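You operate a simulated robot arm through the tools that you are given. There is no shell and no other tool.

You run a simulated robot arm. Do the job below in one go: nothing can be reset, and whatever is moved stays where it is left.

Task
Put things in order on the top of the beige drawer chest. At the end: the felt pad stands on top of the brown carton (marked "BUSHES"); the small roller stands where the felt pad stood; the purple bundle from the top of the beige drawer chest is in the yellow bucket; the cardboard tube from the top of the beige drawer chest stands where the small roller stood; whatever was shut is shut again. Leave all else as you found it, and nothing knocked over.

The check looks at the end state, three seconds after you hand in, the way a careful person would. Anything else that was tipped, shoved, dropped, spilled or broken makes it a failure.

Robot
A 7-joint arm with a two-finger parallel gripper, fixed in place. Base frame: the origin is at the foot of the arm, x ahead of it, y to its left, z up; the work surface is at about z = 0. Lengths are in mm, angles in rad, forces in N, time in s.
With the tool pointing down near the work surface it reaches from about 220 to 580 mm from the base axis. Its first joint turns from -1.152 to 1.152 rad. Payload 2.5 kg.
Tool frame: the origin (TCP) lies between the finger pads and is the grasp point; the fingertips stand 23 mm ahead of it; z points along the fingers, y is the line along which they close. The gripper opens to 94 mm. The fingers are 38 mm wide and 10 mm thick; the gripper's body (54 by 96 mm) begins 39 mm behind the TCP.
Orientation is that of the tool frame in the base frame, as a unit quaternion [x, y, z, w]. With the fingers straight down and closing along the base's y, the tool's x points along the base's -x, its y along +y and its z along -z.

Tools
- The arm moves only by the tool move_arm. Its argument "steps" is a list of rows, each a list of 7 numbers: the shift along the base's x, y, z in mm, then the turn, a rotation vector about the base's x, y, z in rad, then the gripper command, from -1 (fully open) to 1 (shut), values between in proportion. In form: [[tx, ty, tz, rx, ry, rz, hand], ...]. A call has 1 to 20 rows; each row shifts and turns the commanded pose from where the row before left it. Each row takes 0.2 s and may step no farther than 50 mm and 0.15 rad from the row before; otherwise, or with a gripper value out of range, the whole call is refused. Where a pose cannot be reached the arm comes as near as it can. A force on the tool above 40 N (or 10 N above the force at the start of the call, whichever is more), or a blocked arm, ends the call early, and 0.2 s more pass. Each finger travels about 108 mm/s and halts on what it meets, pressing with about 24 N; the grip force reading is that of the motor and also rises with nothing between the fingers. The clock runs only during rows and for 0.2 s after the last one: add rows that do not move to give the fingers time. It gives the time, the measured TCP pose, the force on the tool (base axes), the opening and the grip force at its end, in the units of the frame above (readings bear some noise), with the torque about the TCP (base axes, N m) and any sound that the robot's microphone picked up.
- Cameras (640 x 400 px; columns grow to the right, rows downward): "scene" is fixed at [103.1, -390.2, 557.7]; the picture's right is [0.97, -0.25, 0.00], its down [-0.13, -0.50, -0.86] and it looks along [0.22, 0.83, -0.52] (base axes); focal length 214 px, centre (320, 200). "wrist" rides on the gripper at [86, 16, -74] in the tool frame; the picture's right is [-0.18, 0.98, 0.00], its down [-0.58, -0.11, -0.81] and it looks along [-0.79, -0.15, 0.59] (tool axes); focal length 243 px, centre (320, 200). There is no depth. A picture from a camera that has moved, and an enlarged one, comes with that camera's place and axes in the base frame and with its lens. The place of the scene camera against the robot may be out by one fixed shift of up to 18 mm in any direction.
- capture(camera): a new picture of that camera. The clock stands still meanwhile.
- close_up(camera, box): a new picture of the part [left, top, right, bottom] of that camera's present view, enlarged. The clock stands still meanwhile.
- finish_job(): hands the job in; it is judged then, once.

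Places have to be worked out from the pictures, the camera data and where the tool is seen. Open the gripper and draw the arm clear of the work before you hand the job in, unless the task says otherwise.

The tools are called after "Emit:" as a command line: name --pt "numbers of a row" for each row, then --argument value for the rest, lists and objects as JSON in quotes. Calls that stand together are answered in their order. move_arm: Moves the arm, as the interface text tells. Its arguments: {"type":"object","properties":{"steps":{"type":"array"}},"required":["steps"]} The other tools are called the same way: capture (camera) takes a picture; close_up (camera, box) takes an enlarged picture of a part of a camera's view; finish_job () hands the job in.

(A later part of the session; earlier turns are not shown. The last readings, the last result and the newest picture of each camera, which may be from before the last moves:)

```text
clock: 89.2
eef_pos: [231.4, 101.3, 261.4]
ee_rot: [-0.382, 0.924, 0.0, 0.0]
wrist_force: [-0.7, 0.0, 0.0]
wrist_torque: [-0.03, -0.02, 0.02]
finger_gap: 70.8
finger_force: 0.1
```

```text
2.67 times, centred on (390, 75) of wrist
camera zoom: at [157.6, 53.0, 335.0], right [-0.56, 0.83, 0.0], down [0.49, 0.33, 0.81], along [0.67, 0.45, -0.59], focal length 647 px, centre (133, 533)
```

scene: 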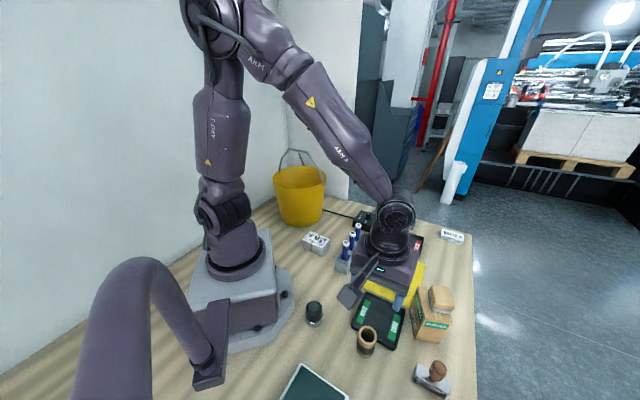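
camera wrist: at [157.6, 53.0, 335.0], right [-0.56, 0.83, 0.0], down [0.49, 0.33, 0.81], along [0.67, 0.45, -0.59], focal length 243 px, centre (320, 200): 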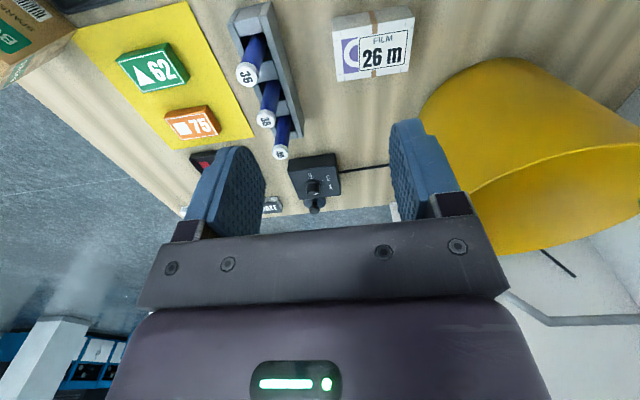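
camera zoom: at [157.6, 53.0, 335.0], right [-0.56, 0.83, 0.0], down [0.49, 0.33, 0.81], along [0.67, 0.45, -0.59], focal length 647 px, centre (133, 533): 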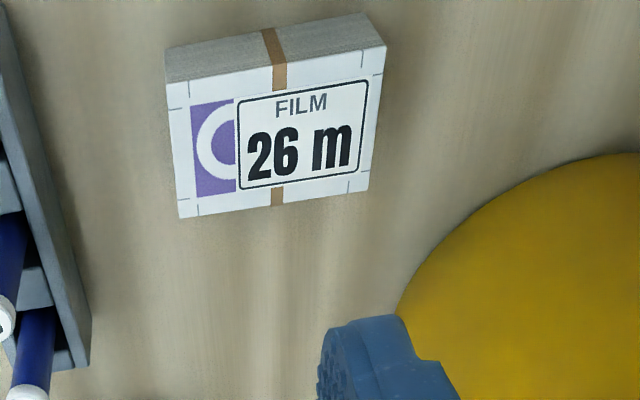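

The bundle measures about 85 × 57 × 34 mm, top centre near (227, 174), long axis at ~133°. Before grasping, I look into the bucket from above to learn its rim, bail and depth.

Emit:
move_arm --pt "0 10 40 0 0 0.1 -0.5" --pt "0 15 40 0 0 0.1 -0.5" --pt "0 20 40 0 0 0.1 -0.5" --pt "0 20 40 0 0 0.1 -0.5" --pt "0 20 20 0 0 0.1 -0.5" --pt "0 20 0 0 0 0.1 -0.5" --pt "0 20 0 0 0 0 -0.5" --pt "0 0 0 0 0 0 -0.5"

Emit:
capture --camera "wrist"

Emit:
close_up --camera "scene" --box '[250, 130, 370, 240]'

```text
clock: 91.0
eef_pos: [231.9, 226.8, 443.8]
ee_rot: [-0.638, 0.77, 0.0, 0.0]
wrist_force: [0.1, -0.5, 1.0]
wrist_torque: [-0.01, 0.0, 0.03]
finger_gap: 70.7
finger_force: 0.0
```

```text
taken
camera wrist: at [198.7, 145.4, 517.1], right [-0.93, 0.36, 0.0], down [0.21, 0.55, 0.81], along [0.29, 0.75, -0.59], focal length 243 px, centre (320, 200)
```

wrist: 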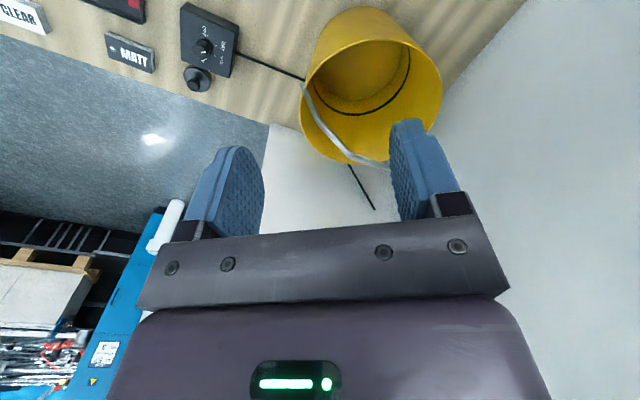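

```text
3.64 times, centred on (310, 185) of scene
camera zoom: at [103.1, -390.2, 557.7], right [0.97, -0.25, 0.0], down [-0.13, -0.5, -0.86], along [0.22, 0.83, -0.52], focal length 780 px, centre (356, 254)
```

zoom: 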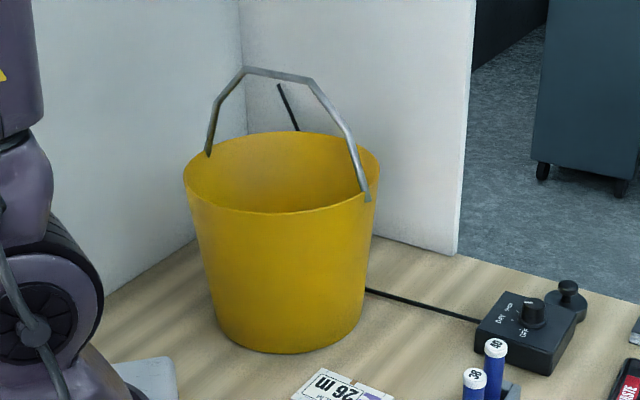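

The bucket's bail stands upright across the rim along about -45°, with the centre near (215, 373), rim z ≈ 192 and radius ≈ 97. I take a second view from nearer above to pin the rim and bail down.

Emit:
move_arm --pt "-10 15 10 0 0 0 -0.5" --pt "-10 20 10 0 0 0 -0.5" --pt "-10 20 10 0 0 0 -0.5" --pt "-10 15 10 0 0 0 -0.5" --pt "0 0 0 0 0 0 -0.5"

Emit:
capture --camera "wrist"

Emit:
close_up --camera "wrist" --box '[200, 0, 460, 200]'

```text
clock: 92.2
eef_pos: [190.8, 296.9, 481.1]
ee_rot: [-0.638, 0.77, 0.0, -0.001]
wrist_force: [0.5, 0.1, 0.8]
wrist_torque: [-0.02, 0.02, -0.02]
finger_gap: 70.5
finger_force: 0.0
```

```text
taken
camera wrist: at [158.2, 216.7, 554.7], right [-0.93, 0.36, 0.0], down [0.21, 0.55, 0.81], along [0.29, 0.75, -0.59], focal length 243 px, centre (320, 200)
```

wrist: 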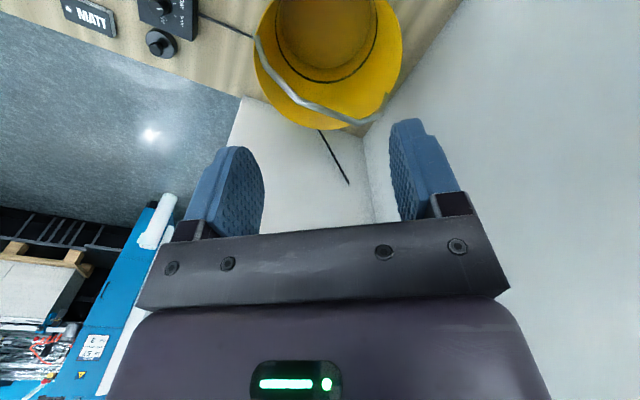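

```text
2.00 times, centred on (330, 100) of wrist
camera zoom: at [158.2, 216.7, 554.7], right [-0.93, 0.36, 0.0], down [0.21, 0.55, 0.81], along [0.29, 0.75, -0.59], focal length 485 px, centre (300, 400)
```

zoom: 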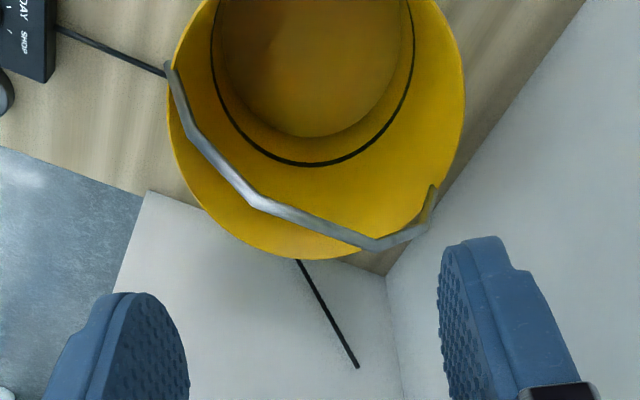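

Bucket centre ≈ (213, 386), rim z ≈ 182, R ≈ 102; the bail is upright, top at z ≈ 290, so I'll insert the bundle on the robot side of the bail with its long side parallel to it. That needs a grip across the 85 mm length; I move over the bundle, fully open.

Emit:
move_arm --pt "6 -20 -10 0 0 -0.104 -0.8" --pt "6 -20 -20 0 0 -0.104 -1" --pt "6 -20 -30 0 0 -0.104 -1" --pt "6 -20 -40 0 0 -0.104 -1" --pt "6 -20 -45 0 0 -0.104 -1" --pt "5 -23 -45 0 0 -0.101 -1" --pt "0 0 -45 0 0 0 -1" --pt "0 0 -45 0 0 0 -1" --pt "0 0 0 0 0 0 -1"

Emit:
capture --camera "wrist"

Emit:
close_up --camera "wrist" --box '[230, 0, 422, 120]'

```text
refused: row 6 steps farther than a row can; nothing moved
```

```text
taken
camera wrist: at [158.2, 216.7, 554.7], right [-0.93, 0.36, 0.0], down [0.21, 0.55, 0.81], along [0.29, 0.75, -0.59], focal length 243 px, centre (320, 200)
```

wrist: 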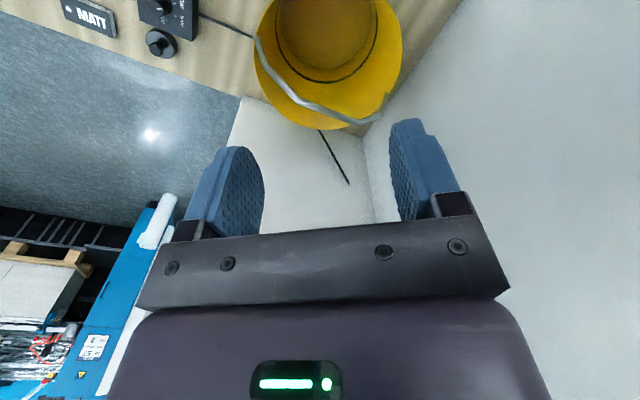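

```text
3.33 times, centred on (326, 60) of wrist
camera zoom: at [158.2, 216.7, 554.7], right [-0.93, 0.36, 0.0], down [0.21, 0.55, 0.81], along [0.29, 0.75, -0.59], focal length 809 px, centre (300, 667)
```

zoom: 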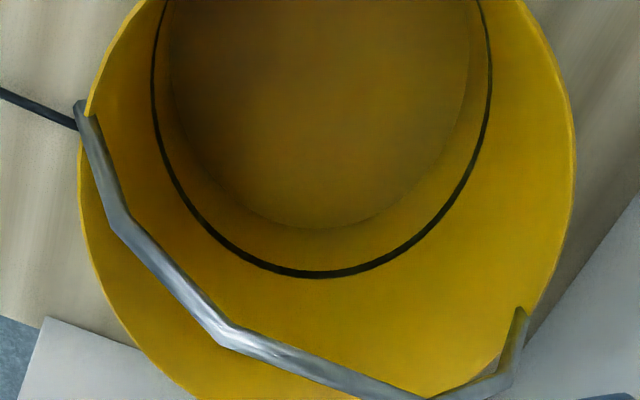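

One row was slightly too long, so nothing moved. I repeat with smaller steps.

Emit:
move_arm --pt "6 -20 -10 0 0 -0.104 -0.8" --pt "6 -20 -20 0 0 -0.104 -1" --pt "6 -20 -30 0 0 -0.104 -1" --pt "6 -20 -40 0 0 -0.104 -1" --pt "6 -20 -40 0 0 -0.104 -1" --pt "5 -23 -40 0 0 -0.101 -1" --pt "0 0 -45 0 0 0 -1" --pt "0 0 -45 0 0 0 -1" --pt "0 0 -10 0 0 0 -1" --pt "0 0 0 0 0 0 -1"

Emit:
capture --camera "wrist"

Emit:
close_up --camera "wrist" --box '[230, 0, 422, 120]'

```text
clock: 94.4
eef_pos: [228.0, 172.3, 201.7]
ee_rot: [-0.372, 0.928, 0.0, 0.0]
wrist_force: [0.5, 0.0, 0.5]
wrist_torque: [0.0, 0.02, -0.02]
finger_gap: 94.1
finger_force: 0.0
```

```text
taken
camera wrist: at [153.2, 125.2, 275.1], right [-0.55, 0.84, 0.0], down [0.5, 0.32, 0.81], along [0.68, 0.44, -0.59], focal length 243 px, centre (320, 200)
```

wrist: 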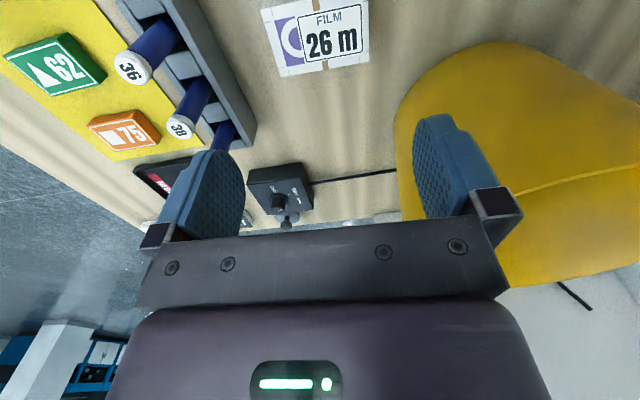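

```text
3.33 times, centred on (326, 60) of wrist
camera zoom: at [153.2, 125.2, 275.1], right [-0.55, 0.84, 0.0], down [0.5, 0.32, 0.81], along [0.68, 0.44, -0.59], focal length 809 px, centre (300, 667)
```

zoom: 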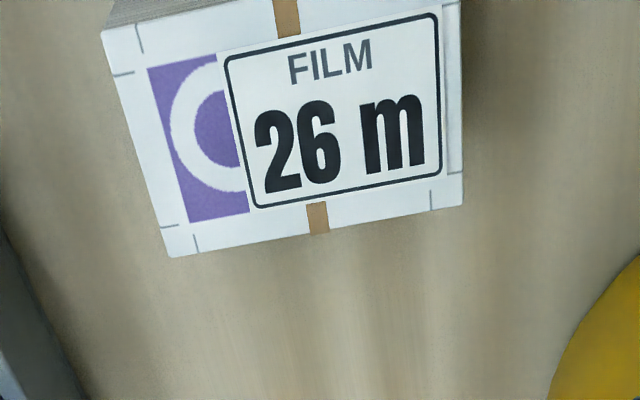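

The bundle centre lies within about 1 mm of the TCP, and the angle fits. I descend to just above its top and check the clearance on both sides.

Emit:
move_arm --pt "0 0 -30 0 0 -0.005 -1" --pt "0 0 -40 0 0 0 -1" --pt "0 0 -35 0 0 0 -1" --pt "0 0 -22 0 0 0 -1" --pt "0 0 0 0 0 0 -1"

Emit:
capture --camera "wrist"

Emit:
close_up --camera "scene" --box '[270, 200, 370, 270]'

```text
clock: 95.6
eef_pos: [226.3, 173.3, 73.7]
ee_rot: [-0.37, 0.929, 0.0, -0.001]
wrist_force: [-0.1, -0.4, -1.0]
wrist_torque: [0.0, 0.02, 0.0]
finger_gap: 94.3
finger_force: 0.0
```

```text
taken
camera wrist: at [151.5, 127.2, 147.7], right [-0.54, 0.84, 0.0], down [0.5, 0.32, 0.81], along [0.68, 0.44, -0.59], focal length 243 px, centre (320, 200)
```

wrist: 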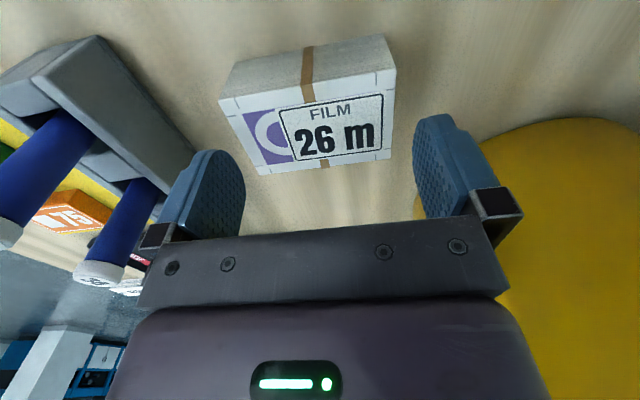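

```text
5.71 times, centred on (320, 235) of scene
camera zoom: at [103.1, -390.2, 557.7], right [0.97, -0.25, 0.0], down [-0.13, -0.5, -0.86], along [0.22, 0.83, -0.52], focal length 1226 px, centre (320, 0)
```

zoom: 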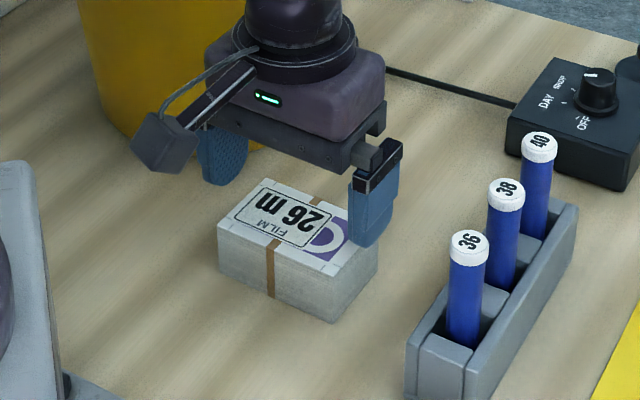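

Offset is about 1.4 mm along the closing line; I correct it and descend to TCP z ≈ 31, letting force stop me if a finger touches the top.

Emit:
move_arm --pt "0.8 -1.2 0 0 0 0 -1" --pt "0 0 -8 0 0 0 -1" --pt "0 0 -8 0 0 0 -1" --pt "0 0 -6 0 0 0 -1" --pt "0 0 -6 0 0 0 -1" --pt "0 0 -6 0 0 0 -1" --pt "0 0 -6 0 0 0 -1" --pt "0 0 -3 0 0 0 -1" --pt "0 0 0 0 0 0 -1"

Emit:
capture --camera "wrist"

```text
clock: 97.6
eef_pos: [225.7, 171.9, 31.5]
ee_rot: [-0.37, 0.929, 0.0, 0.0]
wrist_force: [-0.2, 0.4, 0.3]
wrist_torque: [-0.01, 0.0, 0.03]
finger_gap: 93.8
finger_force: 0.0
```

```text
taken
camera wrist: at [151.8, 125.4, 105.0], right [-0.54, 0.84, 0.0], down [0.5, 0.32, 0.81], along [0.68, 0.44, -0.59], focal length 243 px, centre (320, 200)
```

wrist: 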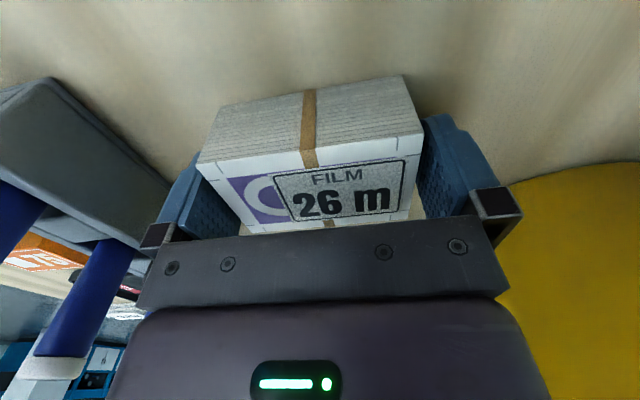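

The fingers are on both sides of the bundle with no contact force. I close fully and check the grip.

Emit:
move_arm --pt "0 0 0 0 0 0 -0.8" --pt "0 0 0 0 0 0 -0.5" --pt "0 0 0 0 0 0 0.2" --pt "0 0 0 0 0 0 1" --pt "0 0 0 0 0 0 1" --pt "0 0 0 0 0 0 1"

Emit:
move_arm --pt "0 0 1 0 0 0 1" --pt "0 0 2 0 0 0 1" --pt "0 0 3 0 0 0 1" --pt "0 0 4 0 0 0 1" --pt "0 0 5 0 0 0 1" --pt "0 0 5 0 0 0 1" --pt "0 0 4 0 0 0 1" --pt "0 0 2 0 0 0 1" --pt "0 0 0 0 0 0 1"

Emit:
capture --camera "wrist"

```text
clock: 99.0
eef_pos: [227.8, 171.2, 31.5]
ee_rot: [-0.37, 0.929, 0.0, 0.0]
wrist_force: [0.3, 0.0, -0.7]
wrist_torque: [0.03, 0.0, 0.02]
finger_gap: 84.4
finger_force: 24.5
```

```text
clock: 101.0
eef_pos: [226.1, 171.5, 57.2]
ee_rot: [-0.37, 0.929, 0.0, 0.0]
wrist_force: [-0.3, 0.9, -1.1]
wrist_torque: [-0.03, 0.02, 0.0]
finger_gap: 84.7
finger_force: 24.2
```

```text
taken
camera wrist: at [151.9, 125.3, 131.1], right [-0.54, 0.84, 0.0], down [0.5, 0.32, 0.81], along [0.68, 0.44, -0.59], focal length 243 px, centre (320, 200)
```

wrist: 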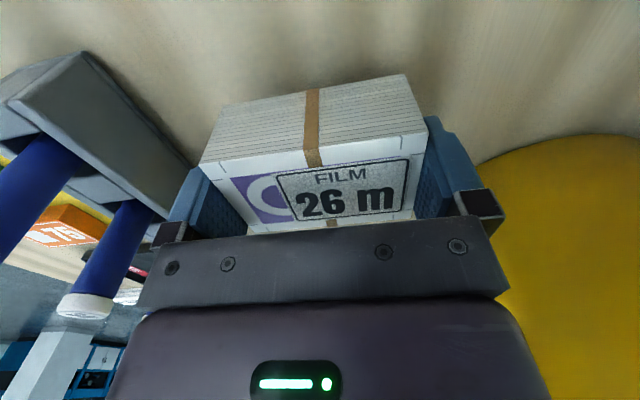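

The bundle is lifted. I raise it to z ≈ 250, well above the rim, before approaching the bucket.

Emit:
move_arm --pt "0 0 5 0 0 0 1" --pt "0 0 10 0 0 0 1" --pt "0 0 16 0 0 0 1" --pt "0 0 20 0 0 0 1" --pt "0 0 20 0 0 0 1" --pt "0 0 20 0 0 0 1" --pt "0 0 20 0 0 0 1" --pt "0 0 20 0 0 0 1" --pt "0 0 20 0 0 0 1" --pt "0 0 20 0 0 0 1" --pt "0 0 14 0 0 0 1" --pt "0 0 8 0 0 0 1" --pt "0 0 3 0 0 0 1"

Emit:
move_arm --pt "-1 4 0 0.014 -0.014 0.004 1" --pt "-2 8 0 0.014 -0.014 0.004 1" --pt "-3 13 0 0.014 -0.014 0.004 1" --pt "-4 15 0 0.014 -0.014 0.004 1" --pt "-4 15 0 0.014 -0.014 0.004 1" --pt "-4 15 0 0.014 -0.014 0.004 1" --pt "-4 15 0 0.014 -0.014 0.004 1" --pt "-4 15 0 0.014 -0.014 0 1" --pt "-4 15 0 0.014 -0.014 0 1" --pt "-3 10 0 0.014 -0.014 0 1" --pt "0 0 0 0 0 0 1"

Emit:
capture --camera "wrist"

Emit:
close_up --camera "scene" --box '[230, 90, 390, 240]'

```text
clock: 103.8
eef_pos: [226.0, 171.0, 252.4]
ee_rot: [-0.37, 0.929, 0.0, 0.0]
wrist_force: [1.2, 0.5, -1.1]
wrist_torque: [0.0, 0.01, -0.02]
finger_gap: 84.8
finger_force: 24.0
```

```text
clock: 106.2
eef_pos: [192.9, 298.5, 252.5]
ee_rot: [-0.381, 0.919, 0.038, 0.091]
wrist_force: [-0.7, 0.7, -0.9]
wrist_torque: [-0.02, -0.01, -0.03]
finger_gap: 84.5
finger_force: 23.6
```

```text
taken
camera wrist: at [109.8, 239.7, 309.8], right [-0.57, 0.82, 0.04], down [0.37, 0.21, 0.9], along [0.74, 0.53, -0.42], focal length 243 px, centre (320, 200)
```

wrist: 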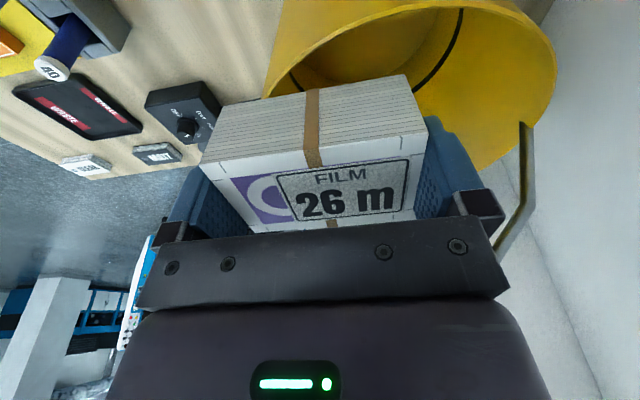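

```text
2.67 times, centred on (310, 165) of scene
camera zoom: at [103.1, -390.2, 557.7], right [0.97, -0.25, 0.0], down [-0.13, -0.5, -0.86], along [0.22, 0.83, -0.52], focal length 572 px, centre (347, 293)
```

zoom: 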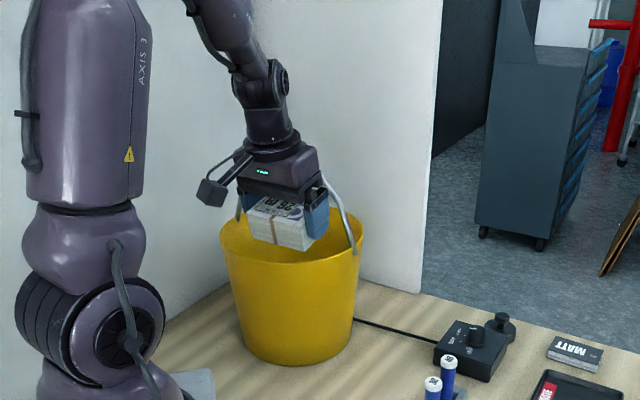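

The bundle clears the rim and the far pivot agrees with my estimate. I move the last (-12, +57) to sit on the robot side of the bail.

Emit:
move_arm --pt "-1 5 0 0 0 0 1" --pt "-2 8 0 0 0 0 1" --pt "-2 10 0 0 0 0 1" --pt "-2 10 0 0 0 0 1" --pt "-2 10 0 0 0 0 1" --pt "-2 8 0 0 0 0 1" --pt "-1 5 0 0 0 0 1" --pt "0 0 0 0 0 0 1"

Emit:
capture --camera "wrist"

Emit:
close_up --camera "scene" --box '[250, 100, 370, 240]'

```text
clock: 108.0
eef_pos: [180.5, 353.4, 253.7]
ee_rot: [-0.381, 0.919, 0.039, 0.091]
wrist_force: [0.4, 0.1, -2.4]
wrist_torque: [0.02, 0.04, 0.02]
finger_gap: 84.7
finger_force: 24.3
```

```text
taken
camera wrist: at [99.0, 295.6, 309.6], right [-0.57, 0.82, 0.04], down [0.37, 0.21, 0.9], along [0.74, 0.53, -0.42], focal length 243 px, centre (320, 200)
```

wrist: 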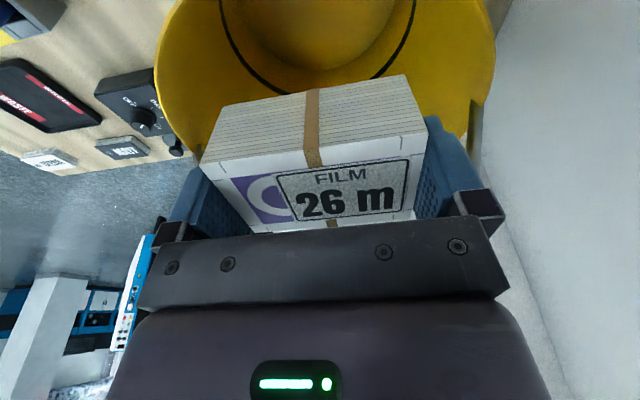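

```text
2.86 times, centred on (310, 170) of scene
camera zoom: at [103.1, -390.2, 557.7], right [0.97, -0.25, 0.0], down [-0.13, -0.5, -0.86], along [0.22, 0.83, -0.52], focal length 613 px, centre (349, 286)
```

zoom: 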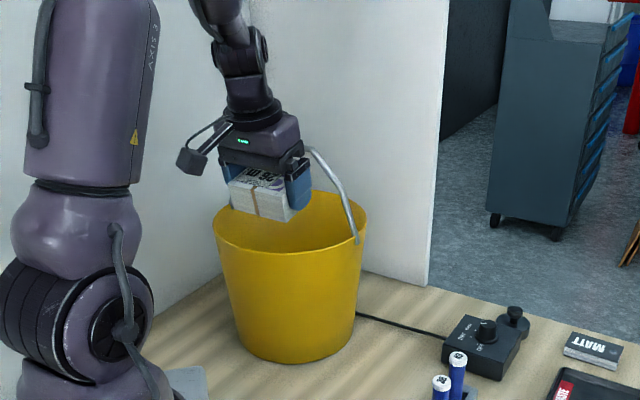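

Centred along the bail direction and clear of it. I lower the bundle into the bucket in two stages, watching for contact.

Emit:
move_arm --pt "0 0 -4 0 0 0 1" --pt "0 0 -8 0 0 0 1" --pt "0 0 -10 0 0 0 1" --pt "0 0 -10 0 0 0 1" --pt "0 0 -8 0 0 0 1" --pt "0 0 -5 0 0 0 1" --pt "0 0 0 0 0 0 1"

Emit:
capture --camera "wrist"

Emit:
close_up --camera "scene" --box '[260, 120, 340, 200]'

```text
clock: 109.6
eef_pos: [181.1, 353.3, 207.6]
ee_rot: [-0.381, 0.92, 0.038, 0.09]
wrist_force: [0.2, -0.2, -1.2]
wrist_torque: [-0.01, -0.01, -0.03]
finger_gap: 84.8
finger_force: 24.0
```

```text
taken
camera wrist: at [99.4, 295.1, 263.4], right [-0.57, 0.82, 0.04], down [0.37, 0.21, 0.9], along [0.74, 0.53, -0.42], focal length 243 px, centre (320, 200)
```

wrist: 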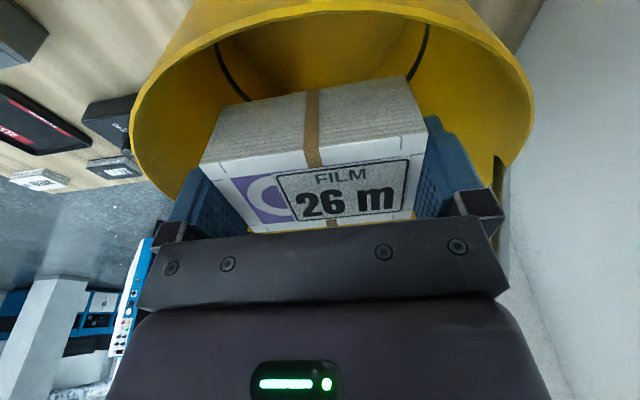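

```text
5.00 times, centred on (300, 160) of scene
camera zoom: at [103.1, -390.2, 557.7], right [0.97, -0.25, 0.0], down [-0.13, -0.5, -0.86], along [0.22, 0.83, -0.52], focal length 1072 px, centre (420, 400)
```

zoom: 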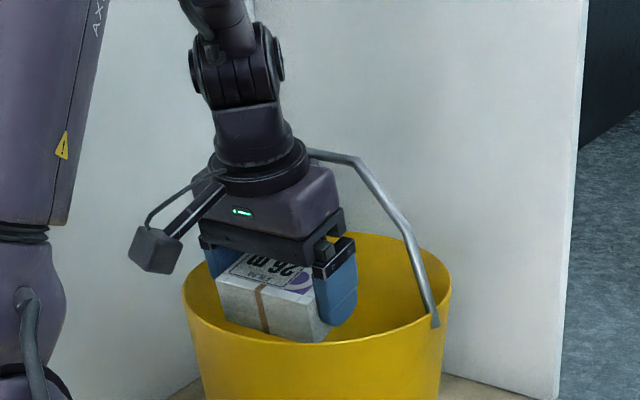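

All clear; the near rim position agrees with my estimate. I lower a further 48 mm.

Emit:
move_arm --pt "0 0 -4 0 0 0 1" --pt "0 0 -8 0 0 0 1" --pt "0 0 -8 0 0 0 1" --pt "0 0 -8 0 0 0 1" --pt "0 0 -8 0 0 0 1" --pt "0 0 -6 0 0 0 1" --pt "0 0 -4 0 0 0 1" --pt "0 0 0 0 0 0 1"

Emit:
capture --camera "wrist"

Emit:
close_up --camera "scene" --box '[260, 120, 340, 200]'

```text
clock: 111.4
eef_pos: [182.0, 351.5, 161.6]
ee_rot: [-0.38, 0.92, 0.039, 0.09]
wrist_force: [-0.6, 0.4, -0.6]
wrist_torque: [-0.01, 0.0, 0.03]
finger_gap: 84.8
finger_force: 24.4
```

```text
taken
camera wrist: at [99.3, 294.6, 217.4], right [-0.57, 0.82, 0.04], down [0.37, 0.21, 0.9], along [0.74, 0.53, -0.43], focal length 243 px, centre (320, 200)
```

wrist: 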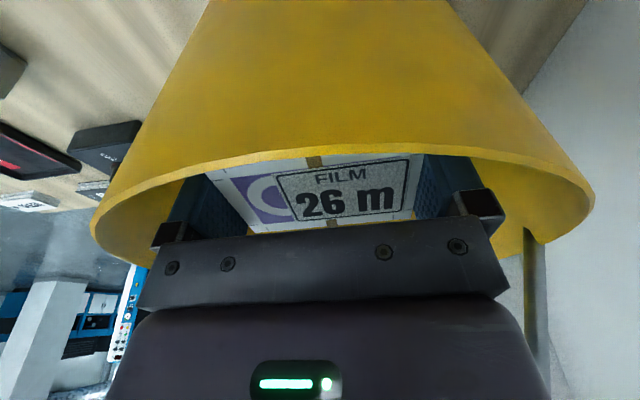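

```text
5.00 times, centred on (300, 160) of scene
camera zoom: at [103.1, -390.2, 557.7], right [0.97, -0.25, 0.0], down [-0.13, -0.5, -0.86], along [0.22, 0.83, -0.52], focal length 1072 px, centre (420, 400)
```

zoom: 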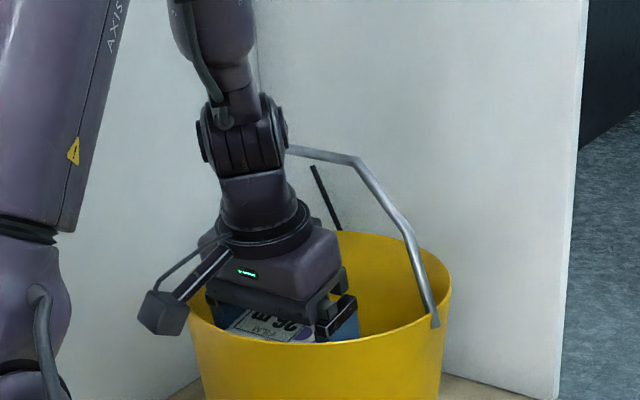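

Still free of contact; camera and bracket are outside the rim. I lower 18 mm more.

Emit:
move_arm --pt "0 0 -4 0 0 0 1" --pt "0 0 -5 0 0 0 1" --pt "0 0 -5 0 0 0 1" --pt "0 0 -4 0 0 0 1" --pt "0 0 0 0 0 0 1"

Emit:
close_up --camera "scene" --box '[260, 120, 340, 200]'

Emit:
capture --camera "wrist"

```text
clock: 112.6
eef_pos: [182.6, 352.5, 141.9]
ee_rot: [-0.382, 0.919, 0.038, 0.09]
wrist_force: [0.0, 0.0, -1.1]
wrist_torque: [-0.02, 0.0, -0.01]
finger_gap: 84.8
finger_force: 23.8
```

```text
5.00 times, centred on (300, 160) of scene
camera zoom: at [103.1, -390.2, 557.7], right [0.97, -0.25, 0.0], down [-0.13, -0.5, -0.86], along [0.22, 0.83, -0.52], focal length 1072 px, centre (420, 400)
```

zoom: 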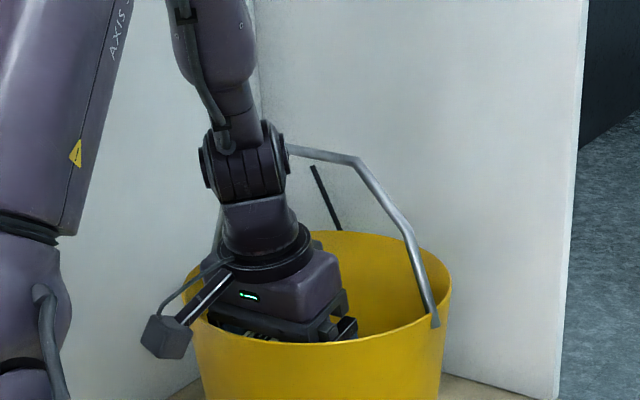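

```text
taken
camera wrist: at [99.1, 295.3, 198.9], right [-0.57, 0.82, 0.04], down [0.37, 0.21, 0.9], along [0.74, 0.53, -0.42], focal length 243 px, centre (320, 200)
```

wrist: 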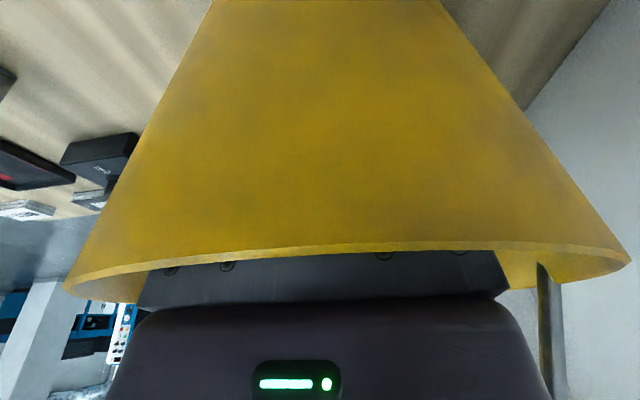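

Inside the bucket without touching. I open the fingers to release the bundle and rise straight up.

Emit:
move_arm --pt "0 0 0 0 0 0 -0.95" --pt "0 0 0 0 0 0 -0.95" --pt "0 0 0 0 0 0 -0.95" --pt "0 0 5 0 0 0 -0.95" --pt "0 0 10 0 0 0 -0.95" --pt "0 0 15 0 0 0 -0.95" --pt "0 0 20 0 0 0 -0.95" --pt "0 0 25 0 0 0 -0.95" --pt "0 0 30 0 0 0 -0.95" --pt "0 0 30 0 0 0 -0.95" --pt "0 0 0 0 0 0 -0.95"

Emit:
capture --camera "wrist"

Emit:
capture --camera "scene"

```text
clock: 115.0
eef_pos: [180.3, 352.0, 277.7]
ee_rot: [-0.382, 0.919, 0.038, 0.09]
wrist_force: [-0.2, -0.6, 0.0]
wrist_torque: [-0.01, 0.04, 0.01]
finger_gap: 91.6
finger_force: 0.0
```

```text
taken
camera wrist: at [98.2, 294.5, 333.9], right [-0.57, 0.82, 0.04], down [0.37, 0.21, 0.9], along [0.74, 0.53, -0.42], focal length 243 px, centre (320, 200)
```

wrist: 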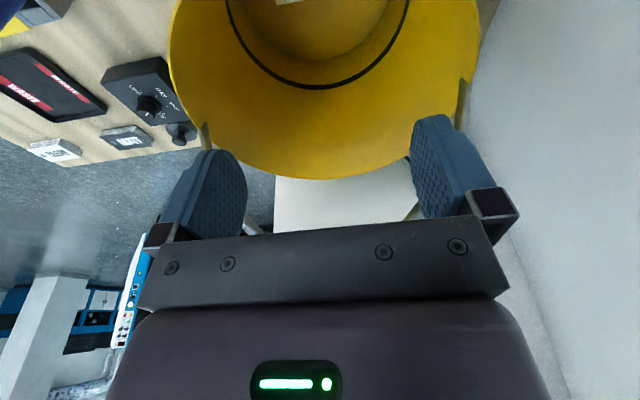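

```text
taken
```

scene: 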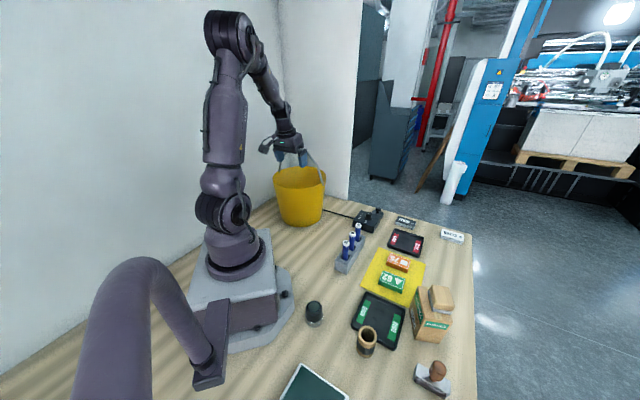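

The bundle is in the bucket and the bail is undisturbed. I rise, straighten the tool, and take a final look into the bucket and over the bench.

Emit:
move_arm --pt "0 0 30 0 0 0 -0.9" --pt "0 0 40 0 0 0 -0.9" --pt "0 0 45 0 0 0 -0.9" --pt "2 -10 45 -0.028 0.028 0 -0.9" --pt "2 -10 30 -0.028 0.028 0 -0.9" --pt "2 -10 0 -0.028 0.028 0 -0.9" --pt "2 -10 0 -0.028 0.028 0 -0.9" --pt "2 -10 0 -0.028 0.028 0 -0.9" --pt "0 0 0 0 0 0 -0.9"

Emit:
capture --camera "wrist"

```text
clock: 117.0
eef_pos: [190.5, 303.4, 468.2]
ee_rot: [-0.383, 0.924, 0.002, 0.0]
wrist_force: [0.4, 0.1, 0.7]
wrist_torque: [0.01, -0.02, 0.0]
finger_gap: 89.4
finger_force: 0.0
```

```text
taken
camera wrist: at [117.9, 254.6, 543.8], right [-0.56, 0.83, 0.0], down [0.49, 0.33, 0.81], along [0.66, 0.46, -0.59], focal length 243 px, centre (320, 200)
```

wrist: 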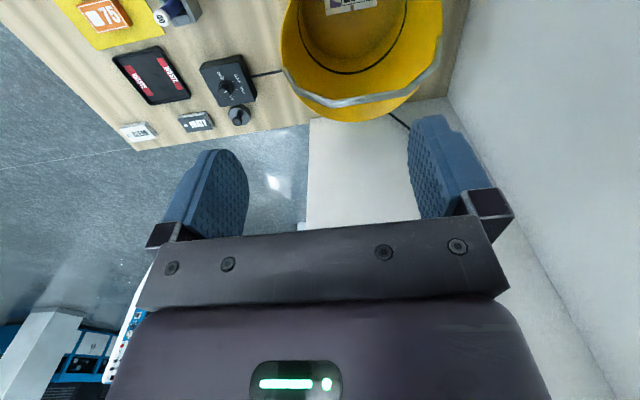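

The bundle lies flat on the bucket floor. Now I swing back to inspect the pad on the carton, the roller and the tube.

Emit:
move_arm --pt "11 -32 0 0 0 -0.1 -0.5" --pt "11 -32 0 0 0 -0.1 -0.5" --pt "11 -32 0 0 0 -0.1 -0.5" --pt "11 -32 0 0 0 -0.1 -0.5" --pt "11 -32 0 0 0 -0.1 -0.5" --pt "11 -32 -10 0 0 -0.1 -0.5" --pt "11 -32 -20 0 0 -0.1 -0.5" --pt "11 -32 -20 0 0 -0.1 -0.5" --pt "11 -32 -20 0 0 -0.1 -0.5" --pt "11 -32 -20 0 0 -0.1 -0.5" --pt "11 -32 -20 0 0 -0.1 -0.5" --pt "11 -32 -20 0 0 -0.1 -0.5" --pt "8 -29 -10 0 0 -0.07 -0.5" --pt "0 0 0 0 0 0 -0.5"

Emit:
capture --camera "wrist"

Emit:
close_up --camera "wrist" --box '[230, 0, 422, 120]'

Emit:
close_up --camera "scene" --box '[300, 240, 480, 400]'

```text
clock: 120.0
eef_pos: [329.1, -111.0, 329.7]
ee_rot: [0.24, 0.971, 0.001, 0.0]
wrist_force: [0.0, 0.0, -0.5]
wrist_torque: [-0.02, 0.0, -0.02]
finger_gap: 70.7
finger_force: 0.1
```

```text
taken
camera wrist: at [260.0, -54.7, 404.0], right [0.62, 0.78, 0.0], down [0.46, -0.37, 0.81], along [0.63, -0.5, -0.59], focal length 243 px, centre (320, 200)
```

wrist: 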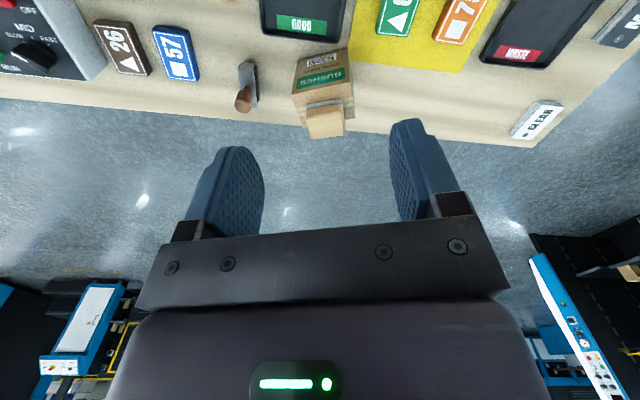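

```text
3.33 times, centred on (326, 60) of wrist
camera zoom: at [260.0, -54.7, 404.0], right [0.62, 0.78, 0.0], down [0.46, -0.37, 0.81], along [0.63, -0.5, -0.59], focal length 809 px, centre (300, 667)
```

zoom: 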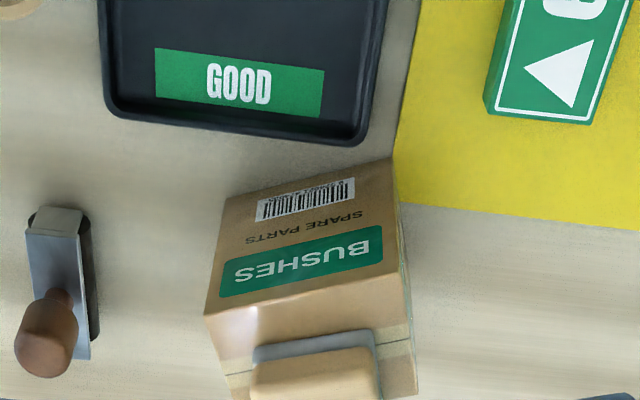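

```text
2.50 times, centred on (390, 320) of scene
camera zoom: at [103.1, -390.2, 557.7], right [0.97, -0.25, 0.0], down [-0.13, -0.5, -0.86], along [0.22, 0.83, -0.52], focal length 536 px, centre (145, -100)
```

zoom: 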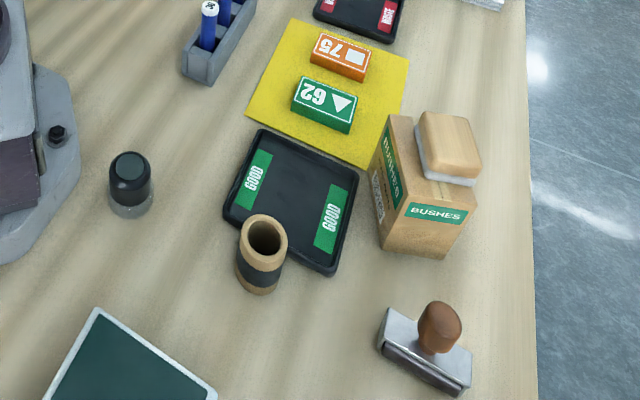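

Roller and tube stand properly. The pad sits off-centre on the carton, roughly 2 mm over its far edge by my estimate, so I'll regrip it and shift it to the middle. First I go above it and check alignment.

Emit:
move_arm --pt "20 -13 -10 0 0 0 -0.35" --pt "20 -13 -20 0 0 0 -0.35" --pt "20 -13 -20 0 0 0 -0.35" --pt "20 -13 -20 0 0 0 -0.35" --pt "18 -13 -20 0 0 0 -0.35" --pt "0 0 -30 0 0 0 -0.35" --pt "0 0 -25 0 0 0 -0.35" --pt "0 0 0 0 0 0 -0.35"

Emit:
capture --camera "wrist"

Emit:
close_up --camera "wrist" --box '[220, 0, 412, 145]'

```text
clock: 121.8
eef_pos: [429.8, -174.5, 182.3]
ee_rot: [0.24, 0.971, 0.001, 0.0]
wrist_force: [-0.2, 0.4, 0.1]
wrist_torque: [-0.03, 0.02, -0.01]
finger_gap: 63.6
finger_force: 0.1
```

```text
taken
camera wrist: at [360.4, -119.3, 256.3], right [0.62, 0.78, 0.0], down [0.46, -0.37, 0.81], along [0.63, -0.5, -0.59], focal length 243 px, centre (320, 200)
```

wrist: 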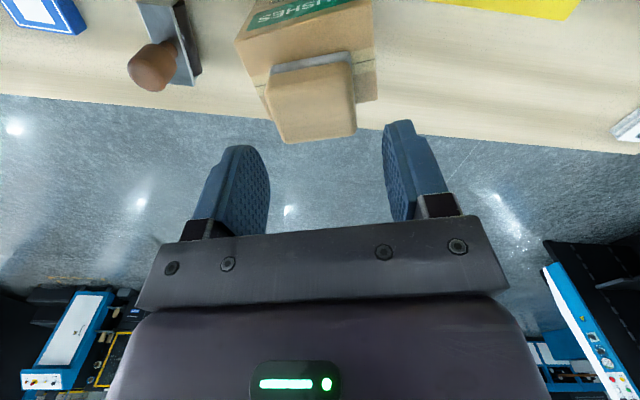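

```text
2.76 times, centred on (316, 72) of wrist
camera zoom: at [360.4, -119.3, 256.3], right [0.62, 0.78, 0.0], down [0.46, -0.37, 0.81], along [0.63, -0.5, -0.59], focal length 669 px, centre (331, 552)
```

zoom: 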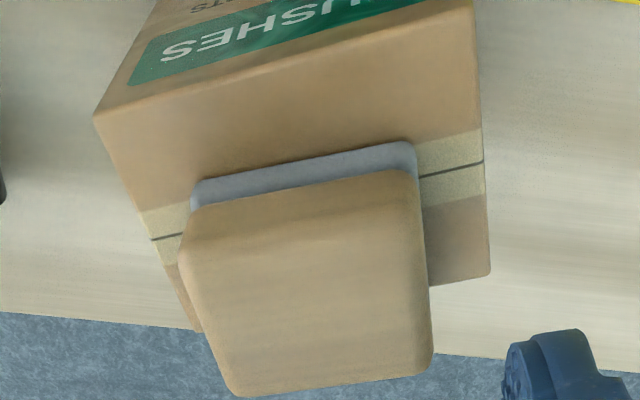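

The pad centre is at about (428, -176.5) and the carton centre at (418.5, -171): an 11 mm offset. I align the fingers and descend to the grip height.

Emit:
move_arm --pt "-1.2 -2.2 -10 0 0 0 -0.35" --pt "0 0 -15 0 0 0 -0.35" --pt "0 0 -12 0 0 0 -0.35" --pt "0 0 -8 0 0 0 -0.35" --pt "0 0 -5 0 0 0 -0.35" --pt "0 0 -3 0 0 0 -0.35" --pt "0 0 0 0 0 0 -0.35"

Emit:
capture --camera "wrist"

Emit:
close_up --camera "scene" --box '[390, 250, 480, 340]'

```text
clock: 123.4
eef_pos: [428.7, -175.8, 130.9]
ee_rot: [0.24, 0.971, 0.001, 0.0]
wrist_force: [0.5, 1.2, 0.0]
wrist_torque: [0.03, -0.04, -0.02]
finger_gap: 63.4
finger_force: 0.1
```

```text
taken
camera wrist: at [358.5, -120.5, 204.8], right [0.62, 0.78, 0.0], down [0.46, -0.37, 0.81], along [0.63, -0.5, -0.59], focal length 243 px, centre (320, 200)
```

wrist: 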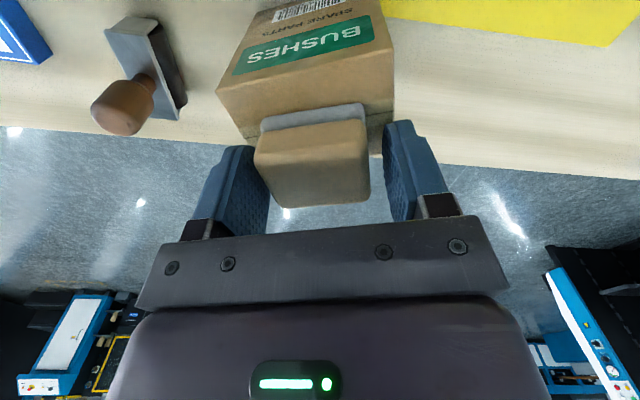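

```text
4.44 times, centred on (435, 295) of scene
camera zoom: at [103.1, -390.2, 557.7], right [0.97, -0.25, 0.0], down [-0.13, -0.5, -0.86], along [0.22, 0.83, -0.52], focal length 953 px, centre (-191, -222)
```

zoom: 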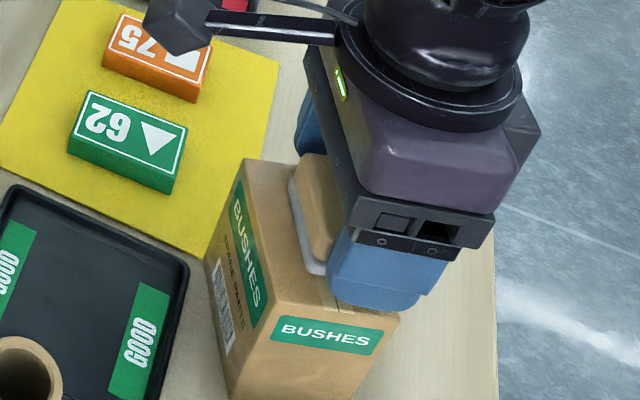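

Centred. I lower the last 4 mm and close.

Emit:
move_arm --pt "0 0 -2 0 0 0 -0.35" --pt "0 0 -2.3 0 0 0 -0.35" --pt "0 0 0 0 0 0 -0.15" --pt "0 0 0 0 0 0 0.1" --pt "0 0 0 0 0 0 1" --pt "0 0 0 0 0 0 1" --pt "0 0 0 0 0 0 1"

Emit:
move_arm --pt "0 0 1 0 0 0 1" --pt "0 0 1 0 0 0 1" --pt "0 0 2 0 0 0 1" --pt "0 0 2 0 0 0 1" --pt "0 0 2 0 0 0 1" --pt "0 0 0 0 0 0 1"

Emit:
capture --camera "wrist"

```text
clock: 125.0
eef_pos: [429.0, -177.1, 126.4]
ee_rot: [0.24, 0.971, 0.0, 0.0]
wrist_force: [0.7, -1.2, 0.2]
wrist_torque: [0.0, -0.05, -0.02]
finger_gap: 49.8
finger_force: 24.0
```

```text
clock: 126.4
eef_pos: [427.9, -176.4, 134.9]
ee_rot: [0.239, 0.971, 0.001, 0.001]
wrist_force: [0.1, 0.4, -0.7]
wrist_torque: [-0.01, 0.03, 0.01]
finger_gap: 49.7
finger_force: 24.3
```

```text
taken
camera wrist: at [359.0, -121.7, 209.0], right [0.62, 0.78, 0.0], down [0.46, -0.37, 0.81], along [0.63, -0.5, -0.59], focal length 243 px, centre (320, 200)
```

wrist: 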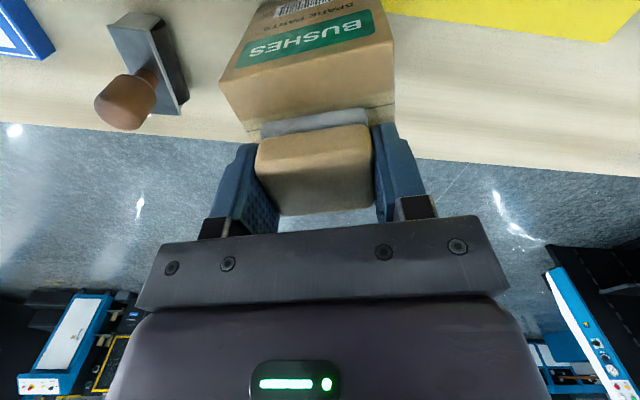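

The pad is lifted 8 mm. I shift it 11 mm back toward the carton centre, then lower to contact.

Emit:
move_arm --pt "-1.5 0.8 0 0 0 0 1" --pt "-2.5 1.3 0 0 0 0 1" --pt "-2.5 1.3 0 0 0 0 1" --pt "-2.3 1.2 0 0 0 0 1" --pt "-1 0.5 0 0 0 0 1" --pt "0 0 0 0 0 0 1"

Emit:
move_arm --pt "0 0 -2 0 0 0 1" --pt "0 0 -2 0 0 0 1" --pt "0 0 -1.5 0 0 0 1" --pt "0 0 -1 0 0 0 1" --pt "0 0 -0.7 0 0 0 1" --pt "0 0 0 0 0 0 1"

Emit:
capture --camera "wrist"

```text
clock: 127.8
eef_pos: [417.8, -171.7, 135.7]
ee_rot: [0.239, 0.971, 0.001, 0.0]
wrist_force: [0.3, 0.5, -0.5]
wrist_torque: [0.01, 0.03, 0.01]
finger_gap: 49.4
finger_force: 23.9
```

```text
clock: 129.2
eef_pos: [418.2, -171.3, 127.2]
ee_rot: [0.239, 0.971, 0.001, 0.0]
wrist_force: [-1.0, 0.8, -0.7]
wrist_torque: [-0.03, 0.0, 0.02]
finger_gap: 49.4
finger_force: 24.3
```

```text
taken
camera wrist: at [348.6, -116.0, 201.8], right [0.62, 0.78, 0.0], down [0.46, -0.37, 0.81], along [0.63, -0.5, -0.59], focal length 243 px, centre (320, 200)
```

wrist: 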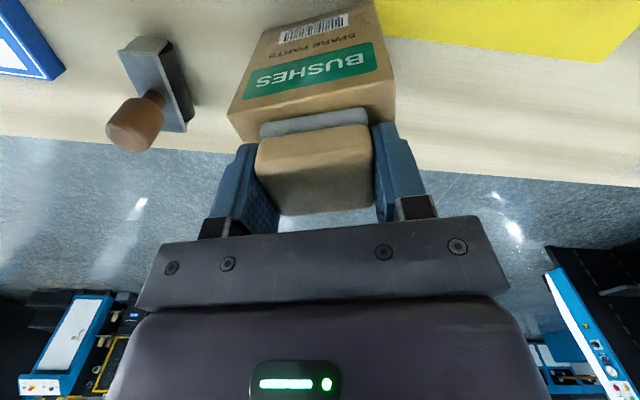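

I lower in sub-millimetre steps until the force shows contact.

Emit:
move_arm --pt "0 0 -0.6 0 0 0 1" --pt "0 0 -0.6 0 0 0 1" --pt "0 0 0 0 0 0 1"

```text
clock: 130.0
eef_pos: [418.1, -171.1, 126.7]
ee_rot: [0.24, 0.971, 0.001, 0.0]
wrist_force: [-0.1, -0.6, 3.6]
wrist_torque: [0.1, -0.01, 0.02]
finger_gap: 49.5
finger_force: 23.8
```

Light contact (about 4 N). I open gradually and rise straight up.

Emit:
move_arm --pt "0 0 0 0 0 0 0" --pt "0 0 0 0 0 0 -0.15" --pt "0 0 0 0 0 0 -0.35" --pt "0 0 0 0 0 0 -0.35" --pt "0 0 5 0 0 0 -0.35" --pt "0 0 10 0 0 0 -0.35" --pt "0 0 20 0 0 0 -0.35" --pt "0 0 30 0 0 0 -0.35" --pt "-10 5 40 0 0 0 -0.35" --pt "-20 10 30 0 0 0 -0.35" --pt "0 0 0 0 0 0 -0.35"

Emit:
close_up --camera "wrist" --box '[220, 0, 412, 145]'

Emit:
close_up --camera "scene" --box '[390, 260, 480, 350]'

```text
clock: 132.4
eef_pos: [387.0, -158.1, 262.1]
ee_rot: [0.24, 0.971, 0.001, 0.0]
wrist_force: [0.2, -0.2, 0.0]
wrist_torque: [-0.01, 0.0, -0.03]
finger_gap: 63.6
finger_force: 0.1
```

```text
2.76 times, centred on (316, 72) of wrist
camera zoom: at [318.0, -102.7, 336.5], right [0.62, 0.78, 0.0], down [0.46, -0.37, 0.81], along [0.63, -0.5, -0.59], focal length 669 px, centre (331, 552)
```

zoom: 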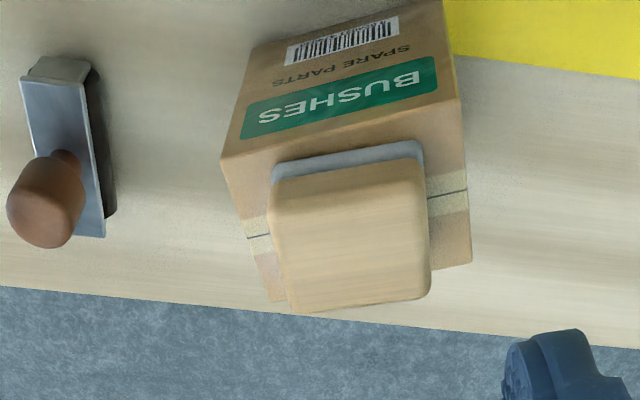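

```text
4.44 times, centred on (435, 305) of scene
camera zoom: at [103.1, -390.2, 557.7], right [0.97, -0.25, 0.0], down [-0.13, -0.5, -0.86], along [0.22, 0.83, -0.52], focal length 953 px, centre (-191, -267)
```

zoom: 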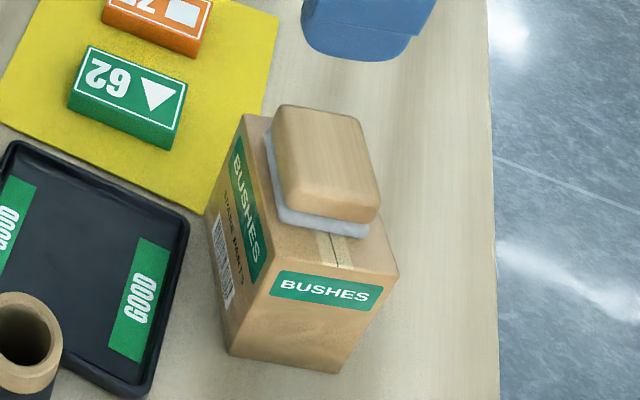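

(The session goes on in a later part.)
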